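You operate a simulated robot arm through the tools that you are given. There is no shell and no other tool.

The job below is to be done with a simulated robot arm. You get a single attempt, and the scene is never put back.

Task
Press the rivet of the press card's colour home in the fixture slide.
Fine: take it from the rivet block, use the press lever and draw the slide out again. Where these are worked on the way, their far stop is far enough and under half their travel is too little: fixture slide.

The check looks at the end state, three seconds after you hand in, the way a careful person would. Anything else that was tipped, shoved, dropped, spilled or broken makes it a failure.

Robot
A 7-joint arm with a two-finger parallel gripper, fixed in place. Base frame: the origin is on the floor under the middle of its stand, x ahead of it, y to its left, z up. Lengths are in m, angles in rad, forces in N, time in s.
With the tool pointing down near the work surface it reaches from about 0.28 to 0.72 m from the base axis. Its first joint turns from -2.897 to 2.897 rad. Payload 3.43 kg.
Tool frame: the origin (TCP) lies between the finger pads and is the grasp point; the fingertips stand 0.03 m ahead of it; z points along the fingers, y is the line along which they close. Largest opening 0.094 m; finger width 0.028, thickness 0.01; the body of the gripper, 0.05 by 0.096 m, starts 0.055 m behind the TCP.
Orientation is told as [roll, pitch, yaw] about the base's x, y, z axes, in that order, counted from this pose: with the fingers straight down and closing along the base's y, the tool's x points along the base's -x, its y along +y and its z along -z.

Tools
- The arm moves only by the tool play_rows. Its argument "commands" is a list of rows, each an object (a shift or turn left out is 0, a gripper value left out holds the last) with "translation": the shift along the base's x, y, z in m, a list of three; "turn": the turn, a rotation vector about the base's x, y, z in rad, a list of three; "jaw": the gripper command, from -1 (shut) to 1 (fully open), values between in proportion. In form: [{"translation": [x, y, z], "turn": [rx, ry, rz], "jaw": jaw}, ...]. A call has 1 to 20 rows; each row is the pose to reach, as a shift and turn from the pose commanded when the call began. Each row takes 0.2 s and may step no farther than 0.05 m and 0.15 rad from the row before; otherwise, or with a gripper value out of range, the whole call is refused. A pose out of reach is approached as far as the arm can. The call stops where the force on the tool passes 40 N (or 10 N more than at its start, if that is more) or the arm is blocked; 0.2 s more then pass. Each finger travels about 0.108 m/s and halts on what it meets, pressing with about 38 N; the grip force reading is that of the motor and also rises with nothing between the fingers. The clock runs only during rows and for 0.2 s after the last one: add rows that repeat a pose to give the fingers time. It gives the time, the measured TCP pose, the force on the tool (base axes), the opening and the grip force at its end, in the units of the frame above (readings bear some noise), with the torque about the TCP (base axes, N m) and any sound that the robot's microphone picked up.
- Cameras (640 x 400 px; columns grow to the right, rows downward): "scene" is fixed at [0.0345, -0.4883, 1.6315]; the picture's right is [0.82, -0.57, 0.00], its down [-0.19, -0.28, -0.94] and it looks along [0.54, 0.78, -0.34] (base axes); focal length 359 px, centre (320, 200). "wrist" rides on the gripper at [0.076, 0.014, -0.103] in the tool frame; the picture's right is [-0.18, 0.98, 0.00], its down [-0.75, -0.14, -0.64] and it looks along [-0.63, -0.12, 0.77] (tool axes); focal length 243 px, centre (320, 200). There is no depth. A picture from a camera that has moved, and an enlarged one, comes with that camera's place and axes in the base frame and with its lens. The place of the scene camera against the robot may be out by one fixed shift of up to 0.025 m in any direction.
- grab_frame(camera): a new picture of that camera. It takes no simulated time.
- lift_body(by): moves the trunk up (or, below 0, down) by that many m; the arm rides with it, the base frame stays. It gives what a move gives, with no picture.
- inspect(camera, box): a new picture of the part [left, top, right, bottom] of that camera's present view, enlarged. It takes no simulated time.
- hand_in(): hands the job in; it is judged then, once.

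Nothing tells you positions but the pictures and the camera data. Unless the task says otherwise, let go and move clear before handing in.

The tools are called after "Request:" by a JSON object that holds its "method" and its "body". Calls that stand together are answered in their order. play_rows: Moves the arm, as the interface text tells. Its arguments: {"type":"object","properties":{"commands":{"type":"array"}},"required":["commands"]} The other tools are called the same way: lift_body (by) moves the trunk up or down; grab_frame (camera) takes a picture; inspect (camera, box) takes an enlarged picture of a part of a camera's view; hand_in () hands the job in.

At the start:

```text
clock: 0.0
position: [0.4054, 0.0278, 1.3924]
orientation: [0.0, 0.0, 0.001]
force: [0.4, 0.0, 0.2]
ft_torque: [-0.01, 0.01, -0.01]
finger_gap: 0.0937
grasp_force: 0.0
trunk travel left (down, up): [-0.3, 0.29]
```

scene: 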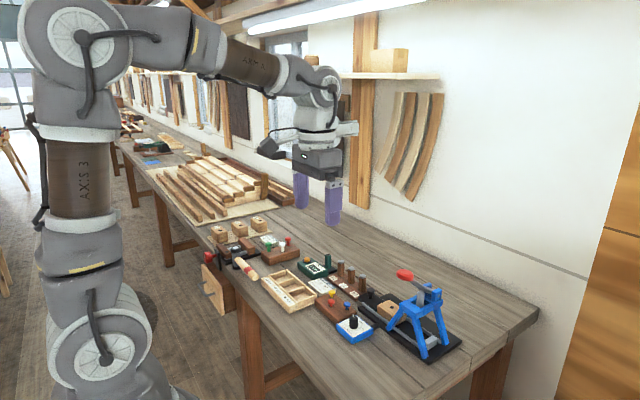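
wrist: 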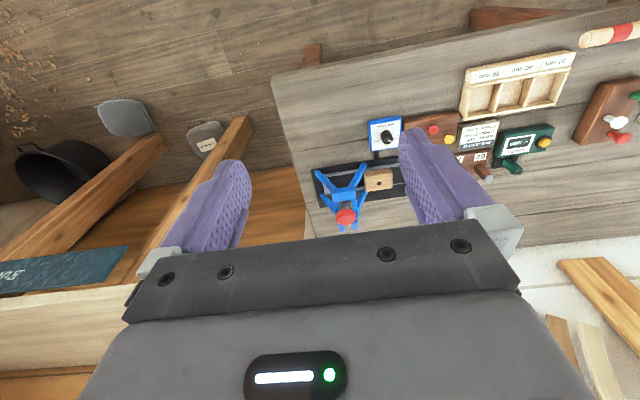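

The bench carries a blue lever press on a black base, with several small blocks, boxes and cards to its left. I'll enlarge the pictures to work out what each item is.

Request:
{"method": "inspect", "body": {"camera": "scene", "box": [280, 240, 480, 365]}}

Request:
{"method": "inspect", "body": {"camera": "scene", "box": [190, 200, 350, 300]}}

Request:
{"method": "inspect", "body": {"camera": "wrist", "box": [300, 90, 460, 240]}}

Request:
{"method": "inspect", "body": {"camera": "wrist", "box": [400, 20, 640, 190]}}

```text
3.20 times, centred on (380, 302) of scene
camera zoom: at [0.0345, -0.4883, 1.6315], right [0.82, -0.57, 0.0], down [-0.19, -0.28, -0.94], along [0.54, 0.78, -0.34], focal length 1147 px, centre (128, -128)
```

zoom: 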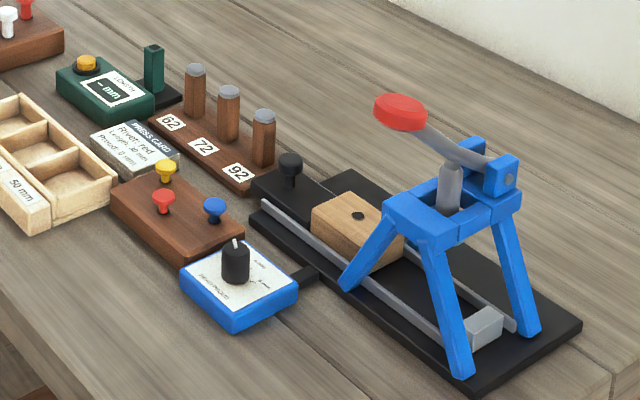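

```text
4.00 times, centred on (270, 250) of scene
camera zoom: at [0.0345, -0.4883, 1.6315], right [0.82, -0.57, 0.0], down [-0.19, -0.28, -0.94], along [0.54, 0.78, -0.34], focal length 1434 px, centre (520, 0)
```

zoom: 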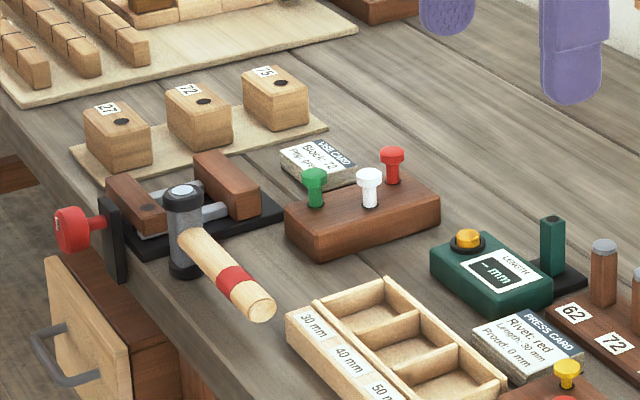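

```text
2.67 times, centred on (380, 165) of wrist
camera zoom: at [0.3294, 0.0423, 1.4944], right [0.18, 0.98, 0.0], down [0.75, -0.14, 0.64], along [0.63, -0.12, -0.77], focal length 647 px, centre (160, 293)
```

zoom: 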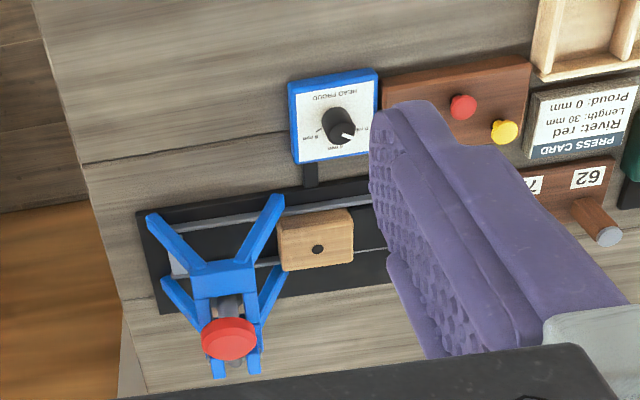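

```text
2.35 times, centred on (520, 105) of wrist
camera zoom: at [0.3294, 0.0423, 1.4944], right [0.18, 0.98, 0.0], down [0.75, -0.14, 0.64], along [0.63, -0.12, -0.77], focal length 571 px, centre (-151, 424)
```

zoom: 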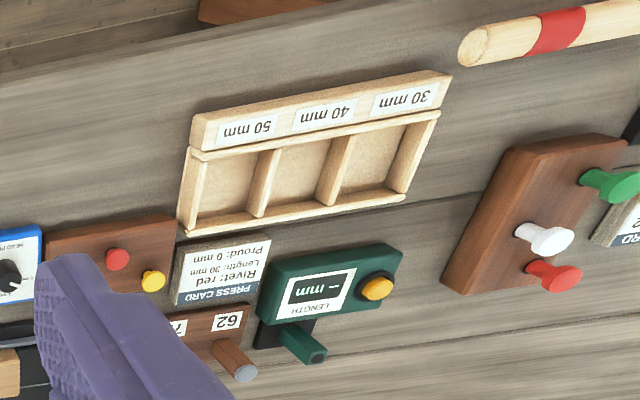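

The press card reads red rivet, length 30 mm, proud 0 mm. The rivet block (red, yellow, blue) sits between that card and the press, next to a "head proud" dial. I'll move the wrist camera over for a closer look.

Request:
{"method": "play_rows", "body": {"commands": [{"translation": [-0.01, 0.03, -0.03]}, {"translation": [-0.02, 0.06, -0.06]}, {"translation": [-0.03, 0.09, -0.09]}, {"translation": [-0.04, 0.12, -0.12]}, {"translation": [-0.04, 0.12, -0.12]}]}}

Request:
{"method": "grab_frame", "body": {"camera": "wrist"}}

```text
clock: 1.2
position: [0.3644, 0.1477, 1.2743]
orientation: [-0.002, -0.001, 0.0]
force: [0.5, 0.2, 0.4]
ft_torque: [0.0, 0.02, 0.01]
finger_gap: 0.0939
grasp_force: 0.0
trunk travel left (down, up): [-0.3, 0.29]
```

```text
taken
camera wrist: at [0.2886, 0.1619, 1.3749], right [0.18, 0.98, 0.0], down [0.75, -0.14, 0.64], along [0.63, -0.12, -0.77], focal length 243 px, centre (320, 200)
```

wrist: 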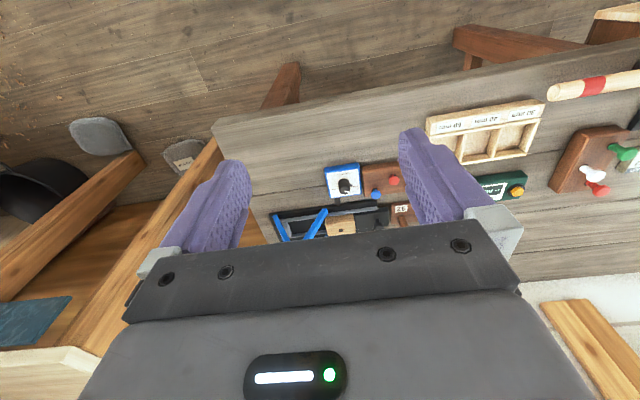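

The gripper body hides the press from here. I'll move forward so the press and rivet block fall between the fingers in the picture.

Request:
{"method": "play_rows", "body": {"commands": [{"translation": [0.04, -0.015, 0.0]}, {"translation": [0.08, -0.03, 0.0]}, {"translation": [0.12, -0.045, 0.0]}, {"translation": [0.15, -0.05, 0.0]}, {"translation": [0.15, -0.05, 0.0]}]}}

Request:
{"method": "grab_frame", "body": {"camera": "wrist"}}

Request:
{"method": "inspect", "body": {"camera": "wrist", "box": [240, 80, 420, 240]}}

```text
clock: 2.4
position: [0.5165, 0.0978, 1.2724]
orientation: [-0.001, -0.001, -0.001]
force: [-0.3, 0.6, 0.2]
ft_torque: [-0.01, 0.04, -0.02]
finger_gap: 0.094
grasp_force: 0.0
trunk travel left (down, up): [-0.3, 0.29]
```

```text
taken
camera wrist: at [0.4397, 0.113, 1.3752], right [0.18, 0.98, 0.0], down [0.75, -0.14, 0.64], along [0.63, -0.12, -0.77], focal length 243 px, centre (320, 200)
```

wrist: 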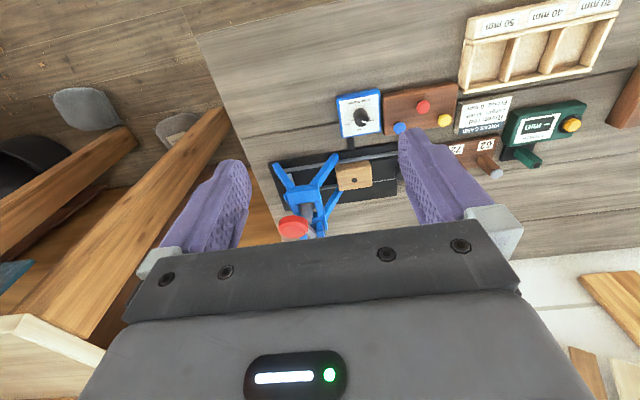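

```text
2.50 times, centred on (330, 160) of wrist
camera zoom: at [0.4397, 0.113, 1.3752], right [0.18, 0.98, 0.0], down [0.75, -0.14, 0.64], along [0.63, -0.12, -0.77], focal length 606 px, centre (295, 300)
```

zoom: 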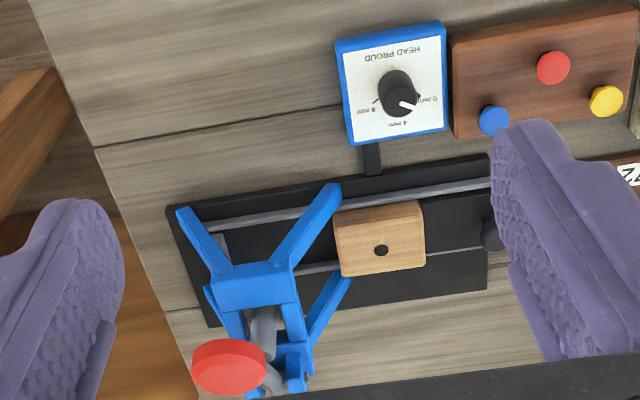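

The dial pointer seems to lie near one of its marks, so I'll enlarge the dial to read it.

Request:
{"method": "inspect", "body": {"camera": "wrist", "box": [330, 80, 394, 144]}}

Request:
{"method": "inspect", "body": {"camera": "scene", "box": [325, 305, 389, 350]}}

Request:
{"method": "inspect", "body": {"camera": "scene", "box": [355, 255, 470, 365]}}

```text
6.25 times, centred on (362, 112) of wrist
camera zoom: at [0.4397, 0.113, 1.3752], right [0.18, 0.98, 0.0], down [0.75, -0.14, 0.64], along [0.63, -0.12, -0.77], focal length 1516 px, centre (58, 750)
```

zoom: 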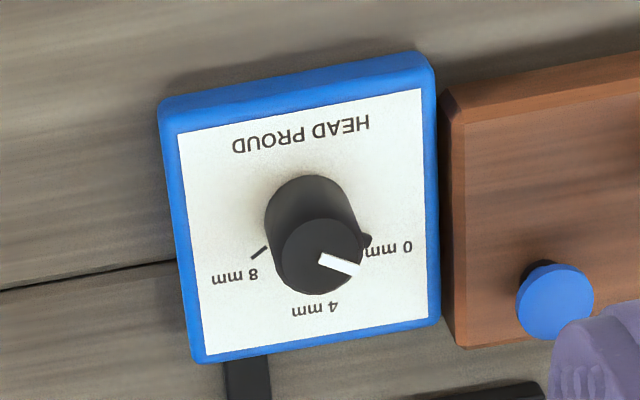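

```text
8.89 times, centred on (357, 328) of scene
camera zoom: at [0.0345, -0.4883, 1.6315], right [0.82, -0.57, 0.0], down [-0.19, -0.28, -0.94], along [0.54, 0.78, -0.34], focal length 3187 px, centre (-9, -933)
```

zoom: 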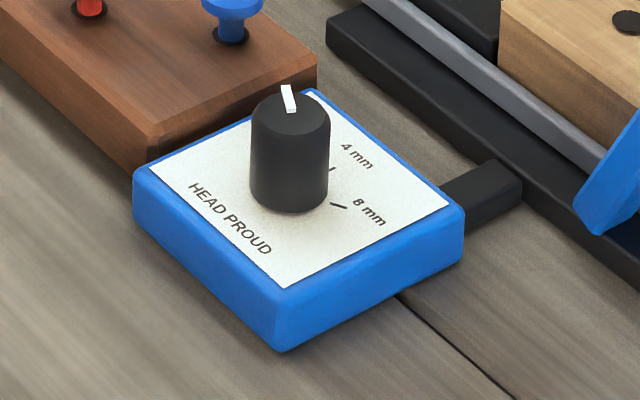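

```text
3.64 times, centred on (412, 310) of scene
camera zoom: at [0.0345, -0.4883, 1.6315], right [0.82, -0.57, 0.0], down [-0.19, -0.28, -0.94], along [0.54, 0.78, -0.34], focal length 1304 px, centre (-16, -200)
```

zoom: 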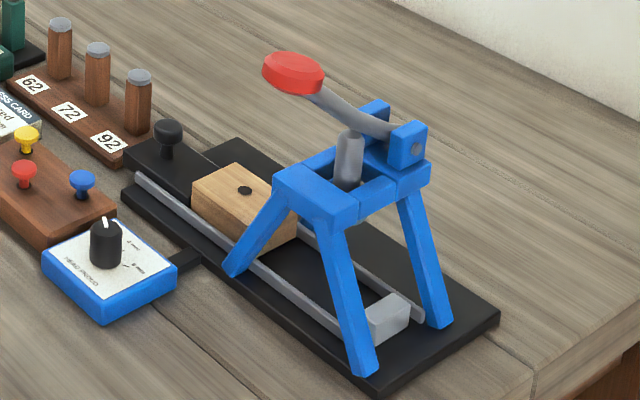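

The dial pointer sits on 0 mm, which matches the card. I put the red rivet head near (0.62, 0.26, 0.94) and the block hole near (0.745, 0.13, 0.95). I'll go closer over the rivet block to refine these.

Request:
{"method": "play_rows", "body": {"commands": [{"translation": [0.0, 0.03, -0.03]}, {"translation": [0.0, 0.06, -0.06]}, {"translation": [-0.01, 0.09, -0.09]}, {"translation": [-0.015, 0.12, -0.12]}, {"translation": [-0.016, 0.15, -0.15]}, {"translation": [-0.016, 0.172, -0.172]}, {"translation": [-0.016, 0.172, -0.172]}]}}

Request:
{"method": "grab_frame", "body": {"camera": "wrist"}}

Request:
{"method": "inspect", "body": {"camera": "wrist", "box": [230, 110, 410, 230]}}

```text
clock: 4.0
position: [0.4993, 0.2705, 1.0989]
orientation: [0.0, 0.0, 0.0]
force: [0.0, -0.4, -0.3]
ft_torque: [-0.01, -0.01, -0.01]
finger_gap: 0.0939
grasp_force: 0.2
trunk travel left (down, up): [-0.3, 0.29]
```

```text
taken
camera wrist: at [0.4229, 0.2852, 1.2003], right [0.18, 0.98, 0.0], down [0.75, -0.14, 0.64], along [0.63, -0.12, -0.77], focal length 243 px, centre (320, 200)
```

wrist: 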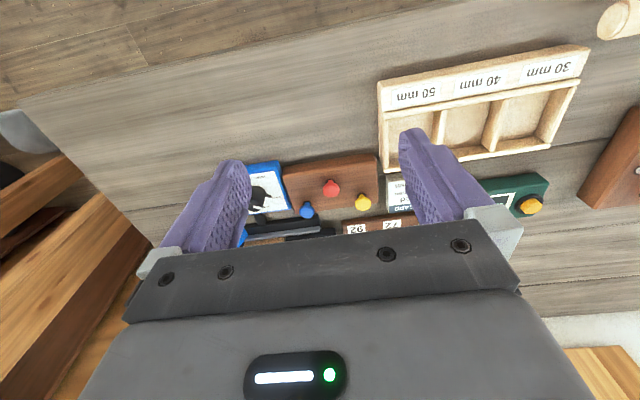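

```text
3.33 times, centred on (320, 170) of wrist
camera zoom: at [0.4229, 0.2852, 1.2003], right [0.18, 0.98, 0.0], down [0.75, -0.14, 0.64], along [0.63, -0.12, -0.77], focal length 809 px, centre (320, 300)
```

zoom: 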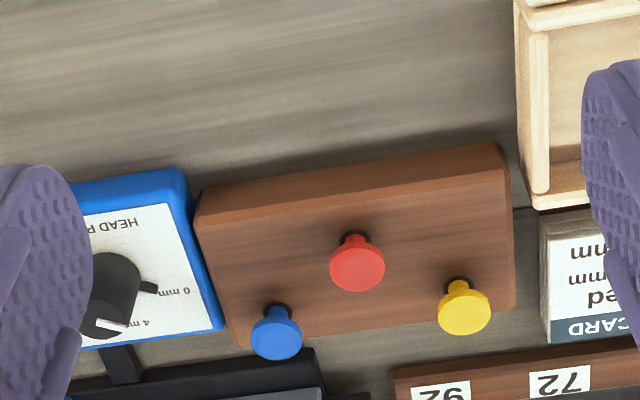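

Refined guesses put red at about (0.615, 0.264, 0.95), blue and yellow about 4 cm from it, and the lever tip near (0.67, 0.03, 1.14). Next I'll look closely at the press slide and the block hole.

Request:
{"method": "play_rows", "body": {"commands": [{"translation": [0.0, -0.02, 0.04]}, {"translation": [0.03, -0.05, 0.04]}, {"translation": [0.06, -0.08, 0.04]}, {"translation": [0.08, -0.11, 0.04]}, {"translation": [0.1, -0.12, 0.04]}, {"translation": [0.1, -0.12, 0.04]}]}}

Request:
{"method": "grab_frame", "body": {"camera": "wrist"}}

Request:
{"method": "inspect", "body": {"camera": "wrist", "box": [240, 110, 420, 240]}}

Request:
{"method": "grab_frame", "body": {"camera": "scene"}}

```text
clock: 5.4
position: [0.6016, 0.1477, 1.14]
orientation: [0.0, 0.0, 0.0]
force: [-0.5, -0.7, 0.8]
ft_torque: [0.0, -0.01, 0.01]
finger_gap: 0.0938
grasp_force: 0.1
trunk travel left (down, up): [-0.3, 0.29]
```

```text
taken
camera wrist: at [0.5245, 0.1627, 1.2421], right [0.18, 0.98, 0.0], down [0.75, -0.14, 0.64], along [0.63, -0.12, -0.77], focal length 243 px, centre (320, 200)
```

wrist: 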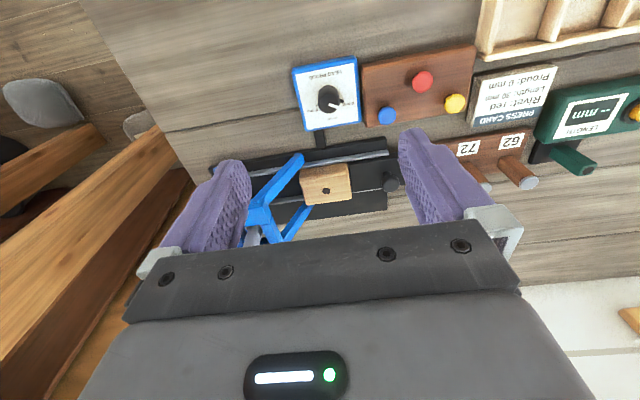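

```text
3.08 times, centred on (330, 175) of wrist
camera zoom: at [0.5245, 0.1627, 1.2421], right [0.18, 0.98, 0.0], down [0.75, -0.14, 0.64], along [0.63, -0.12, -0.77], focal length 746 px, centre (289, 277)
```

zoom: 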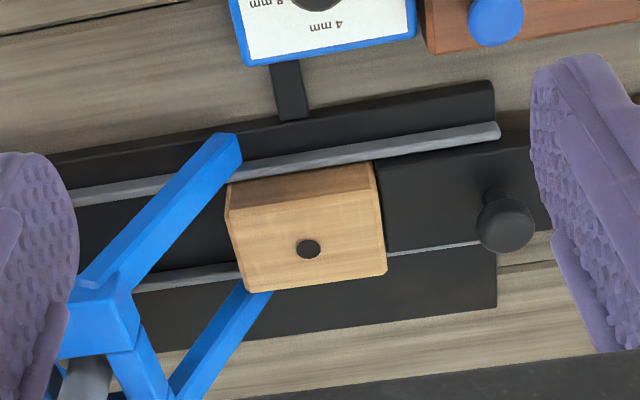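

```text
taken
```

scene: 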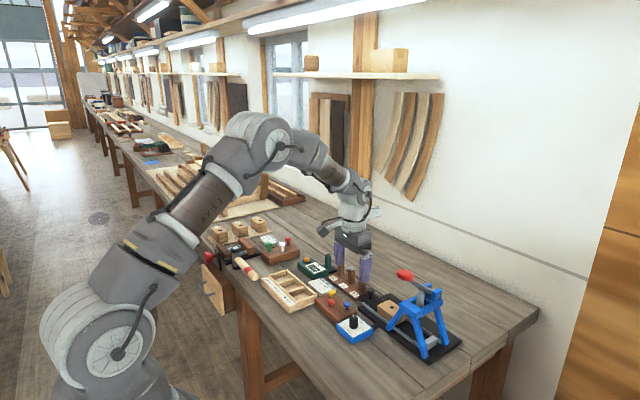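

The hole is at about (0.747, 0.131, 0.951) and the slide knob near (0.741, 0.224, 0.965), with the slide running along y. Both lie slightly past the stated reach, so I'll test how far out the arm gets, staying high and clear of the press.

Request:
{"method": "play_rows", "body": {"commands": [{"translation": [0.02, 0.04, 0.0]}, {"translation": [0.05, 0.06, -0.01]}, {"translation": [0.08, 0.06, -0.02]}, {"translation": [0.11, 0.06, -0.03]}, {"translation": [0.13, 0.06, -0.04]}, {"translation": [0.15, 0.06, -0.04]}, {"translation": [0.15, 0.06, -0.04]}]}}

Request:
{"method": "grab_frame", "body": {"camera": "wrist"}}

Request:
{"method": "grab_frame", "body": {"camera": "scene"}}

```text
clock: 7.0
position: [0.7068, 0.1943, 1.0996]
orientation: [-0.001, 0.0, 0.0]
force: [-0.7, 0.0, -0.2]
ft_torque: [0.0, -0.02, 0.04]
finger_gap: 0.094
grasp_force: 0.1
out of reach, approached as far as the arm can: row 4, 5, 6, 7
trunk travel left (down, up): [-0.3, 0.29]
```

```text
taken
camera wrist: at [0.6301, 0.2092, 1.2016], right [0.18, 0.98, 0.0], down [0.75, -0.14, 0.64], along [0.63, -0.12, -0.77], focal length 243 px, centre (320, 200)
```

wrist: 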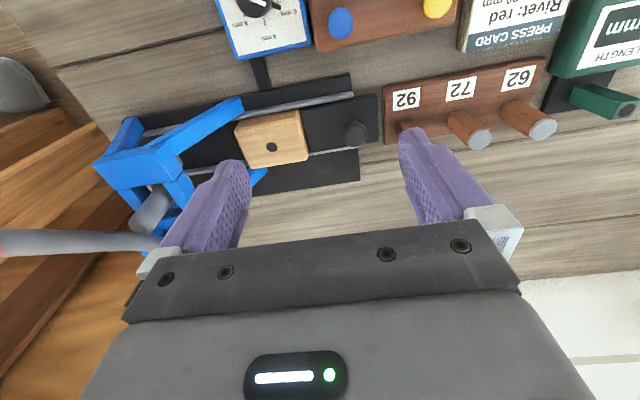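

```text
taken
```

scene: 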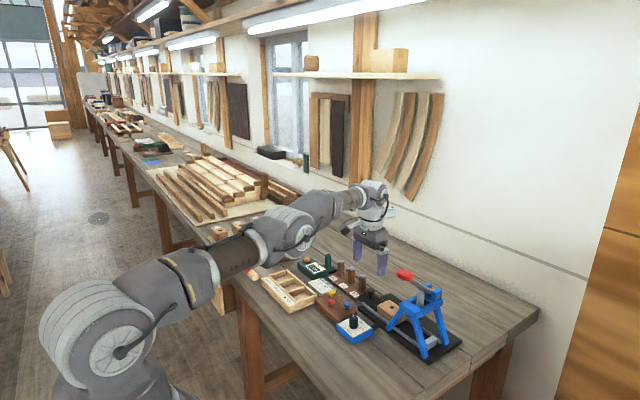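

The arm stops at about 0.733 m radius with the tool vertical, so I'll have to tilt the fingers outward about y for the far items. I'll examine the press frame from here for clearances.

Request:
{"method": "inspect", "body": {"camera": "wrist", "box": [60, 70, 280, 260]}}

Request:
{"method": "inspect", "body": {"camera": "wrist", "box": [220, 60, 420, 200]}}

Request:
{"method": "inspect", "body": {"camera": "scene", "box": [340, 230, 480, 365]}}

```text
2.11 times, centred on (170, 165) of wrist
camera zoom: at [0.6301, 0.2092, 1.2016], right [0.18, 0.98, 0.0], down [0.75, -0.14, 0.64], along [0.63, -0.12, -0.77], focal length 511 px, centre (636, 274)
```

zoom: 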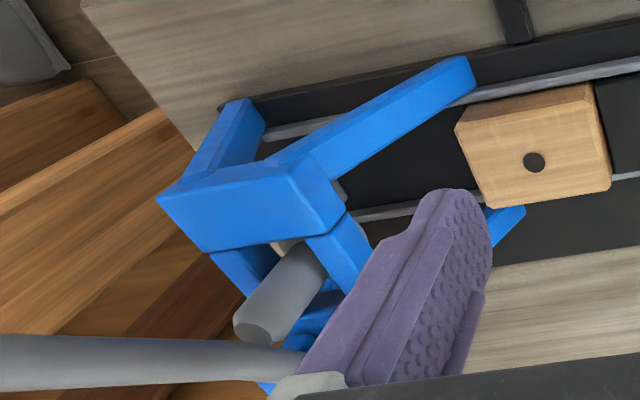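

```text
2.86 times, centred on (320, 130) of wrist
camera zoom: at [0.6301, 0.2092, 1.2016], right [0.18, 0.98, 0.0], down [0.75, -0.14, 0.64], along [0.63, -0.12, -0.77], focal length 693 px, centre (320, 400)
```

zoom: 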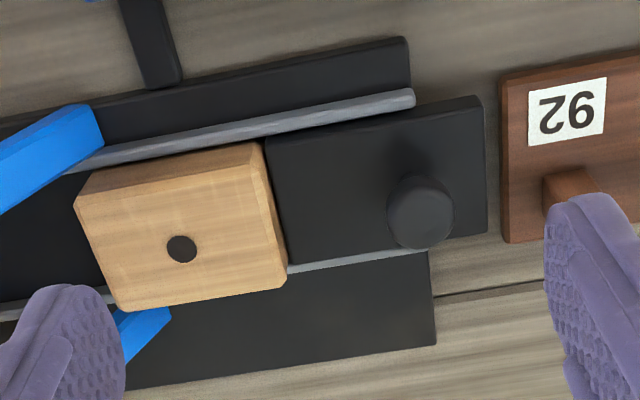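

```text
2.96 times, centred on (410, 298) of scene
camera zoom: at [0.0345, -0.4883, 1.6315], right [0.82, -0.57, 0.0], down [-0.19, -0.28, -0.94], along [0.54, 0.78, -0.34], focal length 1062 px, centre (53, -89)
```

zoom: 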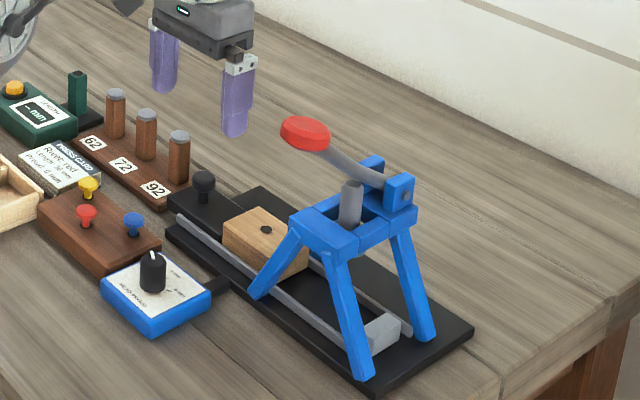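

The frame's top beam is at about z 1.03 and reaches only y 0.063, so the knob will be accessible once the slide is in. I'll back off a little to see what the commanded pose is, then test the reach with the fingers tilted outward.

Request:
{"method": "play_rows", "body": {"commands": [{"translation": [-0.04, 0.0, 0.0]}, {"translation": [-0.07, 0.0, 0.0]}, {"translation": [-0.07, 0.0, 0.0]}]}}

```text
clock: 7.8
position: [0.638, 0.1961, 1.1009]
orientation: [0.001, 0.0, -0.001]
force: [0.0, 0.3, -0.4]
ft_torque: [0.0, 0.03, -0.04]
finger_gap: 0.0939
grasp_force: 0.1
trunk travel left (down, up): [-0.3, 0.29]
```

The command starts from the pose the arm actually reached. Now I'll tilt 0.3 rad outward and extend.

Request:
{"method": "play_rows", "body": {"commands": [{"translation": [0.0, 0.0, 0.0], "turn": [0, -0.1, 0]}, {"translation": [0.0, 0.0, 0.0], "turn": [0, -0.2, 0]}, {"translation": [0.02, 0.0, 0.0], "turn": [0, -0.3, 0]}, {"translation": [0.06, 0.0, 0.0], "turn": [0, -0.3, 0]}, {"translation": [0.1, 0.01, 0.0], "turn": [0, -0.3, 0]}, {"translation": [0.13, 0.01, 0.0], "turn": [0, -0.3, 0]}, {"translation": [0.13, 0.01, 0.0], "turn": [0, -0.3, 0]}]}}

Request:
{"method": "grab_frame", "body": {"camera": "wrist"}}

```text
clock: 9.4
position: [0.7641, 0.2056, 1.1018]
orientation: [0.0, -0.303, 0.0]
force: [-0.4, -1.0, 0.2]
ft_torque: [-0.01, -0.01, 0.02]
finger_gap: 0.0941
grasp_force: 0.0
trunk travel left (down, up): [-0.3, 0.29]
```

```text
taken
camera wrist: at [0.6603, 0.221, 1.1763], right [0.18, 0.98, 0.05], down [0.53, -0.14, 0.84], along [0.83, -0.12, -0.54], focal length 243 px, centre (320, 200)
```

wrist: 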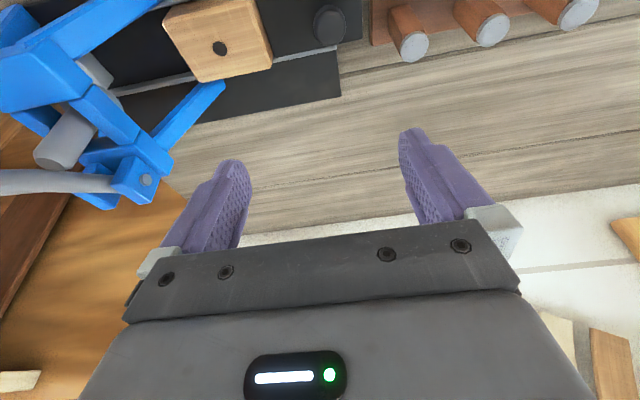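

With a 0.3 rad tilt the arm reaches about 0.79 m, which is enough. I'll keep that tilt throughout so the rivet stays vertical, and hover above the red rivet with a half-open gripper.

Request:
{"method": "play_rows", "body": {"commands": [{"translation": [-0.04, 0.01, 0.0], "jaw": 0.15}, {"translation": [-0.08, 0.03, 0.0], "jaw": 0.15}, {"translation": [-0.12, 0.045, 0.0], "jaw": 0.15}, {"translation": [-0.16, 0.058, 0.0], "jaw": 0.15}, {"translation": [-0.16, 0.058, -0.04], "jaw": 0.15}, {"translation": [-0.16, 0.058, -0.07], "jaw": 0.15}, {"translation": [-0.16, 0.058, -0.07], "jaw": 0.15}]}}

Request:
{"method": "grab_frame", "body": {"camera": "wrist"}}

Request:
{"method": "inspect", "body": {"camera": "wrist", "box": [240, 80, 400, 220]}}

Request:
{"method": "inspect", "body": {"camera": "scene", "box": [280, 210, 400, 340]}}

```text
clock: 11.0
position: [0.7135, 0.3154, 1.0198]
orientation: [-0.001, -0.299, 0.002]
force: [0.0, 0.3, -0.8]
ft_torque: [-0.03, 0.01, 0.0]
finger_gap: 0.0542
grasp_force: 0.0
out of reach, approached as far as the arm can: row 1, 2, 3, 4, 5, 6, 7
trunk travel left (down, up): [-0.3, 0.29]
```

```text
taken
camera wrist: at [0.6101, 0.3287, 1.0935], right [0.18, 0.98, 0.05], down [0.53, -0.14, 0.84], along [0.83, -0.12, -0.55], focal length 243 px, centre (320, 200)
```

wrist: 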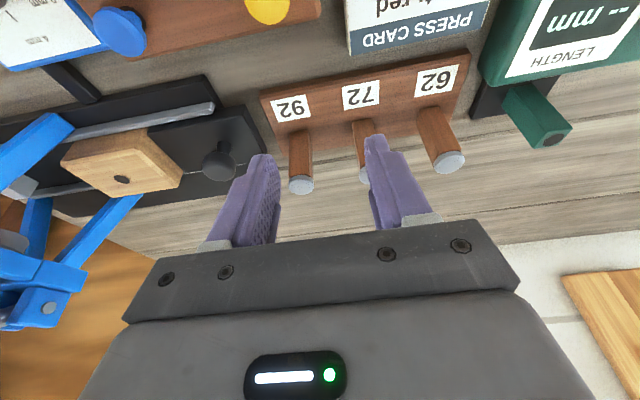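

```text
2.86 times, centred on (320, 150) of wrist
camera zoom: at [0.6101, 0.3287, 1.0935], right [0.18, 0.98, 0.05], down [0.53, -0.14, 0.84], along [0.83, -0.12, -0.55], focal length 693 px, centre (320, 343)
```

zoom: 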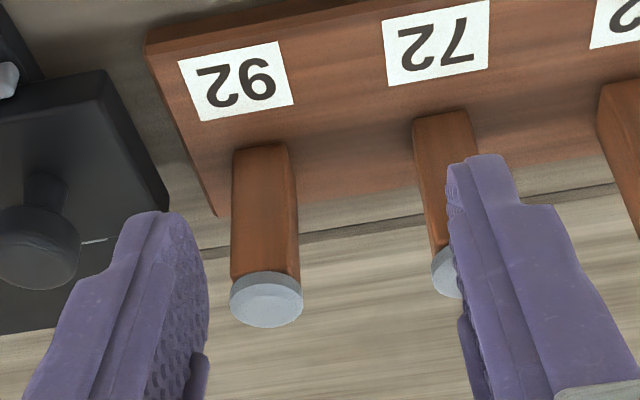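

```text
3.08 times, centred on (340, 275) of scene
camera zoom: at [0.0345, -0.4883, 1.6315], right [0.82, -0.57, 0.0], down [-0.19, -0.28, -0.94], along [0.54, 0.78, -0.34], focal length 1103 px, centre (258, -31)
```

zoom: 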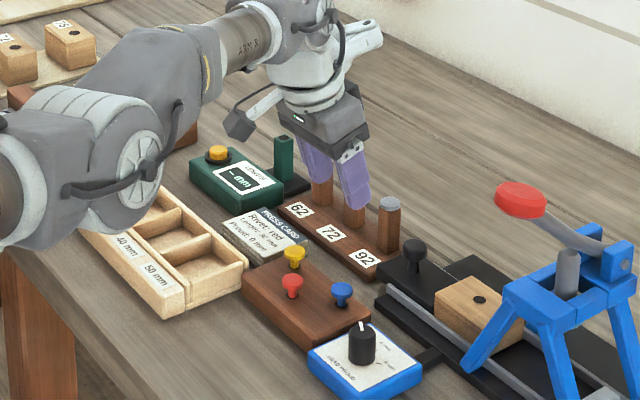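

Extended this far with the tilt, the arm locked up straight and swung over the length pegs instead of coming in. Nothing looks touched, since the tips are about 1 cm above the peg tops. I'll rise straight up first, then un-tilt while drawing in to bend the elbow again.

Request:
{"method": "play_rows", "body": {"commands": [{"translation": [0.0, 0.0, 0.03]}, {"translation": [0.0, 0.0, 0.06]}, {"translation": [0.0, 0.0, 0.09]}, {"translation": [0.0, 0.0, 0.09]}]}}

Request:
{"method": "grab_frame", "body": {"camera": "wrist"}}

```text
clock: 12.0
position: [0.7153, 0.318, 1.1097]
orientation: [-0.001, -0.297, -0.001]
force: [0.0, 0.4, 0.5]
ft_torque: [-0.02, 0.02, 0.0]
finger_gap: 0.0539
grasp_force: 0.0
trunk travel left (down, up): [-0.3, 0.29]
```

```text
taken
camera wrist: at [0.6129, 0.3319, 1.1854], right [0.18, 0.98, 0.05], down [0.53, -0.14, 0.84], along [0.83, -0.12, -0.55], focal length 243 px, centre (320, 200)
```

wrist: 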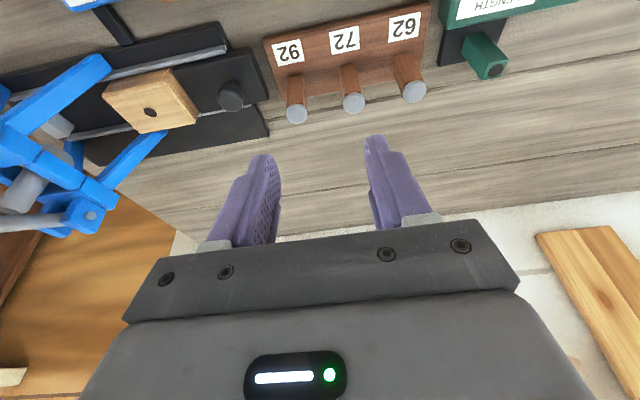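

The pegs are all still standing. Now I'll un-tilt while drawing inward.

Request:
{"method": "play_rows", "body": {"commands": [{"translation": [-0.03, -0.01, 0.0], "turn": [0, 0.1, 0]}, {"translation": [-0.06, -0.02, 0.0], "turn": [0, 0.2, 0]}, {"translation": [-0.09, -0.03, 0.0], "turn": [0, 0.3, 0]}, {"translation": [-0.12, -0.04, 0.0], "turn": [0, 0.3, 0]}, {"translation": [-0.12, -0.04, 0.0], "turn": [0, 0.3, 0]}]}}

```text
clock: 13.2
position: [0.657, 0.3127, 1.1146]
orientation: [-0.001, 0.003, 0.001]
force: [-0.5, 0.1, -0.3]
ft_torque: [0.01, -0.02, 0.02]
finger_gap: 0.0541
grasp_force: 0.1
out of reach, approached as far as the arm can: row 1, 2, 3, 4, 5
trunk travel left (down, up): [-0.3, 0.29]
```

It's still held at full extension, at a radius of 0.728 m. I'll lower slightly, which bends the elbow, and then retract in small steps.

Request:
{"method": "play_rows", "body": {"commands": [{"translation": [0.0, 0.0, -0.02]}, {"translation": [0.0, 0.0, -0.04]}, {"translation": [-0.005, 0.0, -0.05]}, {"translation": [-0.01, 0.0, -0.05]}, {"translation": [-0.02, 0.0, -0.05]}, {"translation": [-0.035, 0.0, -0.05]}, {"translation": [-0.055, 0.0, -0.05]}, {"translation": [-0.055, 0.0, -0.05]}]}}

```text
clock: 15.0
position: [0.6469, 0.3348, 1.0614]
orientation: [-0.003, 0.003, 0.0]
force: [0.9, -0.4, -1.1]
ft_torque: [0.0, 0.0, -0.03]
finger_gap: 0.0542
grasp_force: 0.0
out of reach, approached as far as the arm can: row 3, 4, 5, 6, 7, 8
trunk travel left (down, up): [-0.3, 0.29]
```

Retraction is still blocked, so I'll look at the arm's configuration.

Request:
{"method": "grab_frame", "body": {"camera": "scene"}}

Request:
{"method": "grab_frame", "body": {"camera": "wrist"}}

```text
taken
```

scene: 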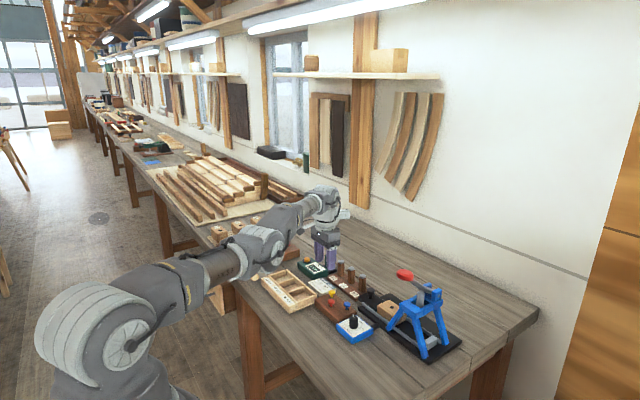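

```text
taken
camera wrist: at [0.5699, 0.3493, 1.1637], right [0.18, 0.98, 0.0], down [0.75, -0.14, 0.64], along [0.63, -0.12, -0.77], focal length 243 px, centre (320, 200)
```

wrist: 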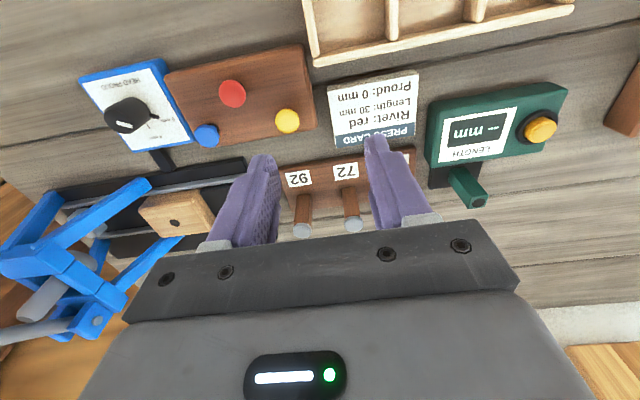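

The elbow seems to have passed through straight to its wrong side, which blocks the inward move. I'll rise, push out through full extension, and then step inward so it flips back.

Request:
{"method": "play_rows", "body": {"commands": [{"translation": [0.0, 0.0, 0.03]}, {"translation": [0.0, 0.0, 0.06]}, {"translation": [0.02, 0.01, 0.06]}, {"translation": [0.06, 0.03, 0.06]}, {"translation": [0.06, 0.03, 0.06]}, {"translation": [0.015, 0.008, 0.06]}, {"translation": [-0.03, -0.015, 0.06]}, {"translation": [-0.07, -0.03, 0.06]}, {"translation": [-0.07, -0.03, 0.06]}]}}

```text
refused: row 7 steps farther than a row can; nothing moved
```

Request:
{"method": "play_rows", "body": {"commands": [{"translation": [0.0, 0.0, 0.03]}, {"translation": [0.0, 0.0, 0.06]}, {"translation": [0.02, 0.01, 0.06]}, {"translation": [0.06, 0.03, 0.06]}, {"translation": [0.06, 0.03, 0.06]}, {"translation": [0.02, 0.01, 0.06]}, {"translation": [-0.02, -0.01, 0.06]}, {"translation": [-0.06, -0.03, 0.06]}, {"translation": [-0.06, -0.03, 0.06]}]}}

```text
clock: 17.0
position: [0.6453, 0.336, 1.1222]
orientation: [0.0, 0.001, 0.0]
force: [0.1, 0.1, 0.2]
ft_torque: [0.02, 0.01, 0.02]
finger_gap: 0.054
grasp_force: 0.1
out of reach, approached as far as the arm can: row 3, 4, 5, 6, 7, 8, 9
trunk travel left (down, up): [-0.3, 0.29]
```

Retraction is still blocked. I'll hold a target slightly beyond full reach, then step down and inward in one move, which should bend the elbow the correct way.

Request:
{"method": "play_rows", "body": {"commands": [{"translation": [0.0, 0.0, 0.04]}, {"translation": [0.0155, 0.0081, 0.06]}, {"translation": [0.0155, 0.0081, 0.06]}, {"translation": [0.0155, 0.0081, 0.06]}, {"translation": [0.0155, 0.0081, 0.06]}, {"translation": [-0.0067, -0.0035, 0.02]}, {"translation": [-0.03, -0.015, -0.01]}, {"translation": [-0.06, -0.03, -0.01]}, {"translation": [-0.06, -0.03, -0.01]}]}}

Request:
{"method": "grab_frame", "body": {"camera": "scene"}}

```text
clock: 19.0
position: [0.5854, 0.3065, 1.1129]
orientation: [0.0, 0.0, 0.001]
force: [-0.5, 0.6, 0.5]
ft_torque: [0.02, 0.01, 0.01]
finger_gap: 0.0541
grasp_force: 0.1
out of reach, approached as far as the arm can: row 2, 3, 4, 5
trunk travel left (down, up): [-0.3, 0.29]
```

```text
taken
```

scene: 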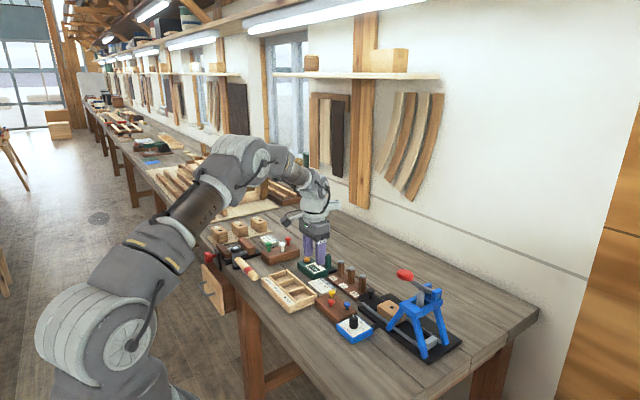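

The elbow is back in its normal bend. To keep clear of full extension I'll raise the hand, lower the trunk by 0.1 m, and use a 0.4 rad outward tilt.

Request:
{"method": "play_rows", "body": {"commands": [{"translation": [-0.01, -0.015, 0.04]}, {"translation": [-0.02, -0.03, 0.08]}, {"translation": [-0.02, -0.0425, 0.1]}, {"translation": [-0.02, -0.0425, 0.1]}]}}

Request:
{"method": "lift_body", "body": {"by": -0.1}}

```text
clock: 20.0
position: [0.5642, 0.262, 1.2127]
orientation: [0.0, 0.0, -0.001]
force: [-0.3, 0.2, -0.6]
ft_torque: [0.02, 0.04, 0.0]
finger_gap: 0.0542
grasp_force: 0.1
trunk travel left (down, up): [-0.3, 0.29]
```

```text
clock: 21.3
position: [0.5641, 0.2631, 1.1139]
orientation: [0.0, 0.0, 0.001]
force: [0.3, 0.0, 0.4]
ft_torque: [0.03, 0.02, 0.03]
finger_gap: 0.0539
grasp_force: 0.0
trunk travel left (down, up): [-0.2, 0.39]
```

I'll tilt by 0.4 rad and come to a hover over the red rivet.

Request:
{"method": "play_rows", "body": {"commands": [{"translation": [0.01, 0.0, -0.01], "turn": [0, -0.1, 0]}, {"translation": [0.02, 0.0, -0.02], "turn": [0, -0.2, 0]}, {"translation": [0.03, 0.0, -0.04], "turn": [0, -0.3, 0]}, {"translation": [0.04, 0.001, -0.07], "turn": [0, -0.4, 0]}, {"translation": [0.04, 0.001, -0.09], "turn": [0, -0.4, 0]}, {"translation": [0.04, 0.001, -0.09], "turn": [0, -0.4, 0]}]}}

Request:
{"method": "grab_frame", "body": {"camera": "wrist"}}

Request:
{"method": "inspect", "body": {"camera": "wrist", "box": [240, 50, 400, 210]}}

```text
clock: 22.7
position: [0.6039, 0.2639, 1.0233]
orientation: [-0.002, -0.403, 0.0]
force: [0.2, -0.8, 0.0]
ft_torque: [0.01, -0.02, -0.02]
finger_gap: 0.0543
grasp_force: 0.0
trunk travel left (down, up): [-0.2, 0.39]
```

```text
taken
camera wrist: at [0.493, 0.279, 1.0865], right [0.17, 0.98, 0.07], down [0.44, -0.14, 0.89], along [0.88, -0.12, -0.46], focal length 243 px, centre (320, 200)
```

wrist: 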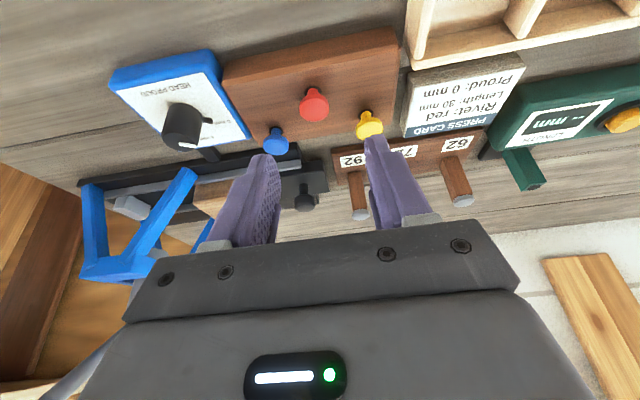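

```text
2.50 times, centred on (320, 130) of wrist
camera zoom: at [0.493, 0.279, 1.0865], right [0.17, 0.98, 0.07], down [0.44, -0.14, 0.89], along [0.88, -0.12, -0.46], focal length 606 px, centre (320, 375)
```

zoom: 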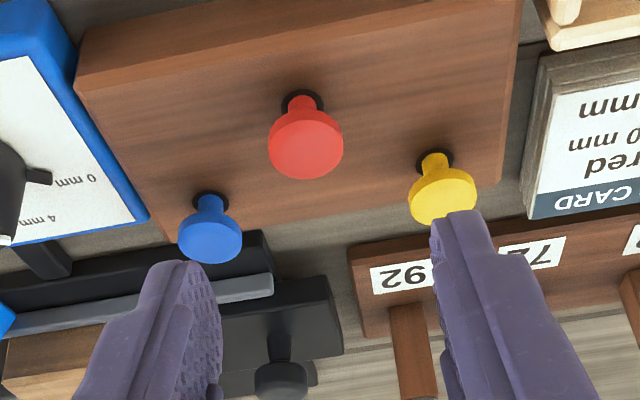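

From this closer view the red head top is near (0.617, 0.2635, 0.945) and stands about 18 mm above the block. I'll descend so the fingertips straddle the head just above the block surface, then check.

Request:
{"method": "play_rows", "body": {"commands": [{"translation": [0.0015, -0.0005, -0.02]}, {"translation": [0.0015, -0.0005, -0.04]}, {"translation": [0.0015, -0.0005, -0.052]}, {"translation": [0.0015, -0.0005, -0.052]}]}}

Request:
{"method": "grab_frame", "body": {"camera": "wrist"}}

Request:
{"method": "inspect", "body": {"camera": "wrist", "box": [240, 90, 400, 250]}}

Request:
{"method": "inspect", "body": {"camera": "scene", "box": [290, 240, 390, 340]}}

```text
clock: 23.7
position: [0.6053, 0.2624, 0.969]
orientation: [0.0, -0.398, 0.001]
force: [-0.3, 0.3, 0.4]
ft_torque: [0.01, 0.03, 0.0]
finger_gap: 0.0541
grasp_force: 0.0
trunk travel left (down, up): [-0.2, 0.39]
```

```text
taken
camera wrist: at [0.4948, 0.2773, 1.0343], right [0.17, 0.98, 0.07], down [0.44, -0.14, 0.89], along [0.88, -0.12, -0.46], focal length 243 px, centre (320, 200)
```

wrist: 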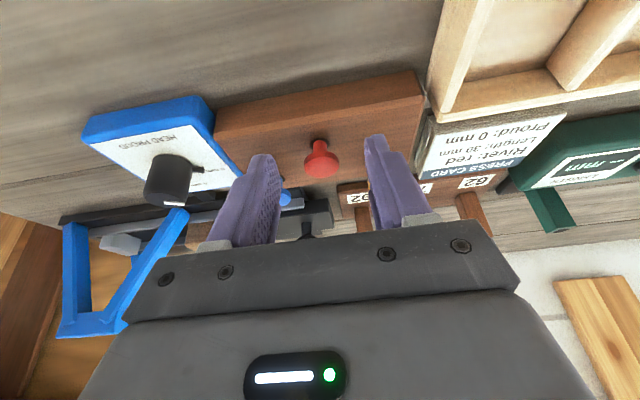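

```text
2.50 times, centred on (320, 170) of wrist
camera zoom: at [0.4948, 0.2773, 1.0343], right [0.17, 0.98, 0.07], down [0.44, -0.14, 0.89], along [0.88, -0.12, -0.46], focal length 606 px, centre (320, 275)
```

zoom: 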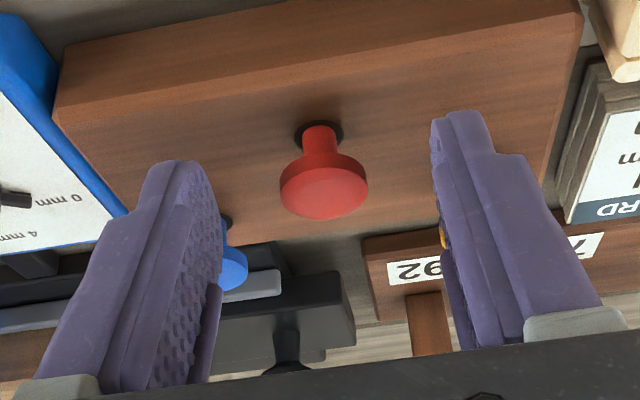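

```text
4.00 times, centred on (340, 290) of scene
camera zoom: at [0.0345, -0.4883, 1.6315], right [0.82, -0.57, 0.0], down [-0.19, -0.28, -0.94], along [0.54, 0.78, -0.34], focal length 1434 px, centre (240, -160)
```

zoom: 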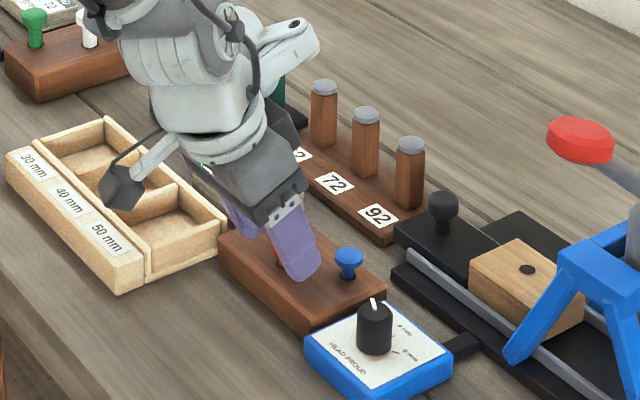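

The head sits centred between the fingers. I'll go 8 mm lower, then close on it.

Request:
{"method": "play_rows", "body": {"commands": [{"translation": [0.002, 0.0005, -0.004]}, {"translation": [0.002, 0.0005, -0.008]}, {"translation": [0.002, 0.0005, -0.008]}]}}

Request:
{"method": "inspect", "body": {"camera": "wrist", "box": [240, 90, 400, 250]}}

```text
clock: 24.5
position: [0.6072, 0.2635, 0.9623]
orientation: [0.0, -0.4, 0.0]
force: [0.6, -0.4, 0.3]
ft_torque: [0.0, 0.0, -0.03]
finger_gap: 0.0543
grasp_force: 0.0
trunk travel left (down, up): [-0.2, 0.39]
```

```text
2.50 times, centred on (320, 170) of wrist
camera zoom: at [0.497, 0.2782, 1.0269], right [0.17, 0.98, 0.07], down [0.44, -0.14, 0.88], along [0.88, -0.12, -0.46], focal length 606 px, centre (320, 275)
```

zoom: 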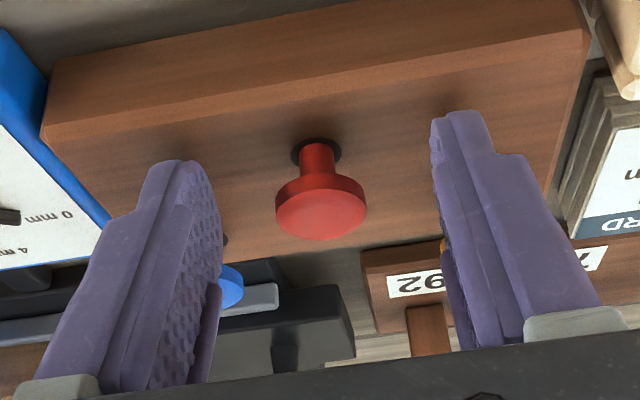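

The head is about 12 mm up from the fingertips, which is a good place to hold it. Closing now.

Request:
{"method": "play_rows", "body": {"commands": [{"translation": [0, 0, 0], "jaw": -0.5}, {"translation": [0, 0, 0], "jaw": -1}, {"translation": [0, 0, 0], "jaw": -1}, {"translation": [0, 0, 0], "jaw": -1}]}}

Request:
{"method": "inspect", "body": {"camera": "wrist", "box": [240, 90, 400, 250]}}

```text
clock: 25.5
position: [0.607, 0.2634, 0.9622]
orientation: [0.0, -0.4, 0.0]
force: [0.1, 0.8, 0.2]
ft_torque: [-0.03, -0.02, 0.02]
finger_gap: 0.0206
grasp_force: 38.2
trunk travel left (down, up): [-0.2, 0.39]
```

```text
2.50 times, centred on (320, 170) of wrist
camera zoom: at [0.497, 0.2782, 1.027], right [0.17, 0.98, 0.07], down [0.44, -0.14, 0.88], along [0.88, -0.12, -0.46], focal length 606 px, centre (320, 275)
```

zoom: 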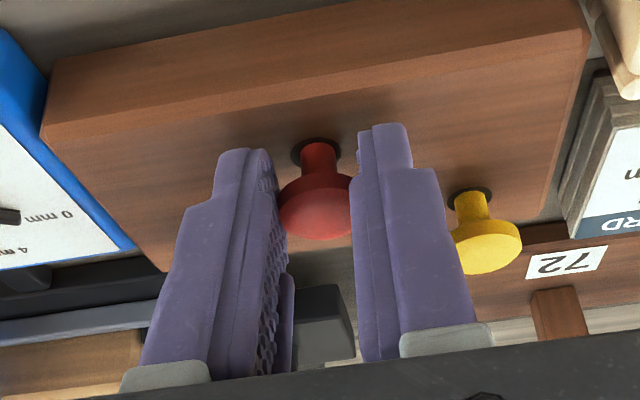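

It's gripped at a 20.6 mm gap with 38 N. Lifting straight up.

Request:
{"method": "play_rows", "body": {"commands": [{"translation": [0, 0, 0.01], "jaw": -1}, {"translation": [0, 0, 0.03], "jaw": -1}, {"translation": [0, 0, 0.06], "jaw": -1}, {"translation": [0, 0, 0.09], "jaw": -1}, {"translation": [0, 0, 0.09], "jaw": -1}]}}

Request:
{"method": "inspect", "body": {"camera": "wrist", "box": [220, 70, 420, 250]}}

Request:
{"method": "inspect", "body": {"camera": "scene", "box": [290, 220, 390, 340]}}

```text
clock: 26.7
position: [0.6082, 0.2634, 1.0542]
orientation: [0.0, -0.4, 0.0]
force: [-0.2, 0.2, -0.9]
ft_torque: [-0.01, 0.0, 0.03]
finger_gap: 0.0208
grasp_force: 38.4
trunk travel left (down, up): [-0.2, 0.39]
```

```text
2.22 times, centred on (320, 160) of wrist
camera zoom: at [0.4983, 0.2786, 1.1192], right [0.17, 0.98, 0.07], down [0.44, -0.14, 0.88], along [0.88, -0.12, -0.46], focal length 539 px, centre (320, 289)
```

zoom: 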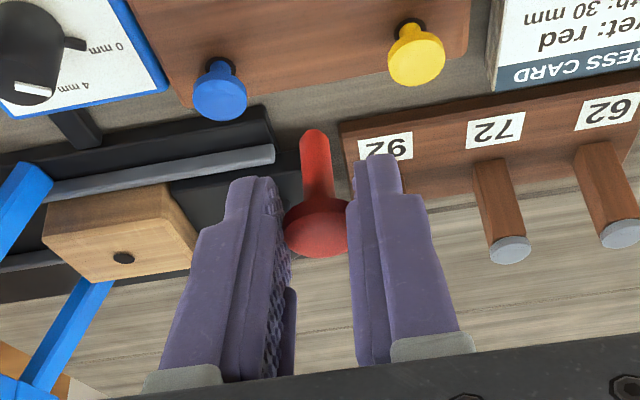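

```text
3.33 times, centred on (340, 280) of scene
camera zoom: at [0.0345, -0.4883, 1.6315], right [0.82, -0.57, 0.0], down [-0.19, -0.28, -0.94], along [0.54, 0.78, -0.34], focal length 1195 px, centre (253, -67)
```

zoom: 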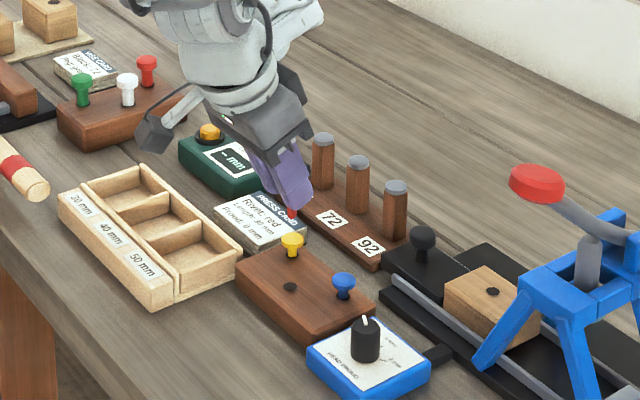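

The red rivet is held and hanging vertical. Its shank tip is about 50 mm below the TCP and 11 mm ahead of it. I'll carry it over the block hole at about (0.749, 0.131).

Request:
{"method": "play_rows", "body": {"commands": [{"translation": [0.02, -0.02, 0.02], "jaw": -1}, {"translation": [0.05, -0.05, 0.02], "jaw": -1}, {"translation": [0.08, -0.08, 0.02], "jaw": -1}, {"translation": [0.105, -0.11, 0.02], "jaw": -1}, {"translation": [0.13, -0.132, 0.01], "jaw": -1}, {"translation": [0.13, -0.132, -0.015], "jaw": -1}, {"translation": [0.13, -0.132, -0.015], "jaw": -1}]}}

Request:
{"method": "grab_frame", "body": {"camera": "wrist"}}

Request:
{"method": "inspect", "body": {"camera": "wrist", "box": [240, 70, 400, 230]}}

Request:
{"method": "inspect", "body": {"camera": "scene", "box": [340, 230, 460, 350]}}

```text
clock: 28.3
position: [0.7397, 0.1315, 1.0379]
orientation: [0.001, -0.401, -0.001]
force: [0.4, 0.2, -0.3]
ft_torque: [0.0, 0.0, 0.01]
finger_gap: 0.0203
grasp_force: 38.1
trunk travel left (down, up): [-0.2, 0.39]
```

```text
taken
camera wrist: at [0.629, 0.1462, 1.1021], right [0.17, 0.98, 0.07], down [0.44, -0.14, 0.89], along [0.88, -0.12, -0.46], focal length 243 px, centre (320, 200)
```

wrist: 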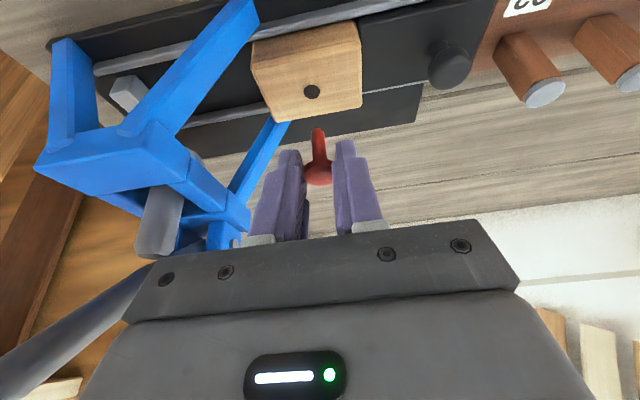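

```text
2.50 times, centred on (320, 150) of wrist
camera zoom: at [0.629, 0.1462, 1.1021], right [0.17, 0.98, 0.07], down [0.44, -0.14, 0.89], along [0.88, -0.12, -0.46], focal length 606 px, centre (320, 325)
```

zoom: 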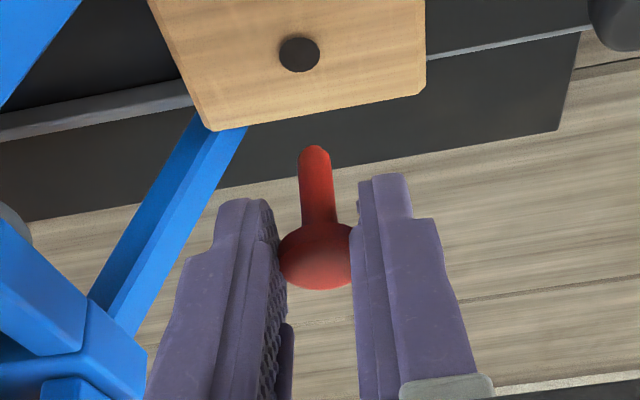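

```text
3.33 times, centred on (400, 290) of scene
camera zoom: at [0.0345, -0.4883, 1.6315], right [0.82, -0.57, 0.0], down [-0.19, -0.28, -0.94], along [0.54, 0.78, -0.34], focal length 1195 px, centre (53, -100)
```

zoom: 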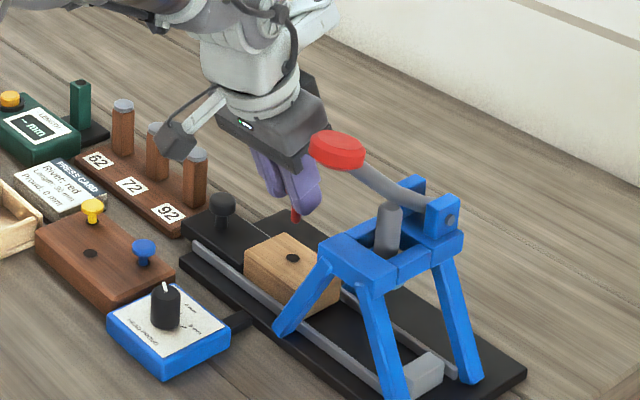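

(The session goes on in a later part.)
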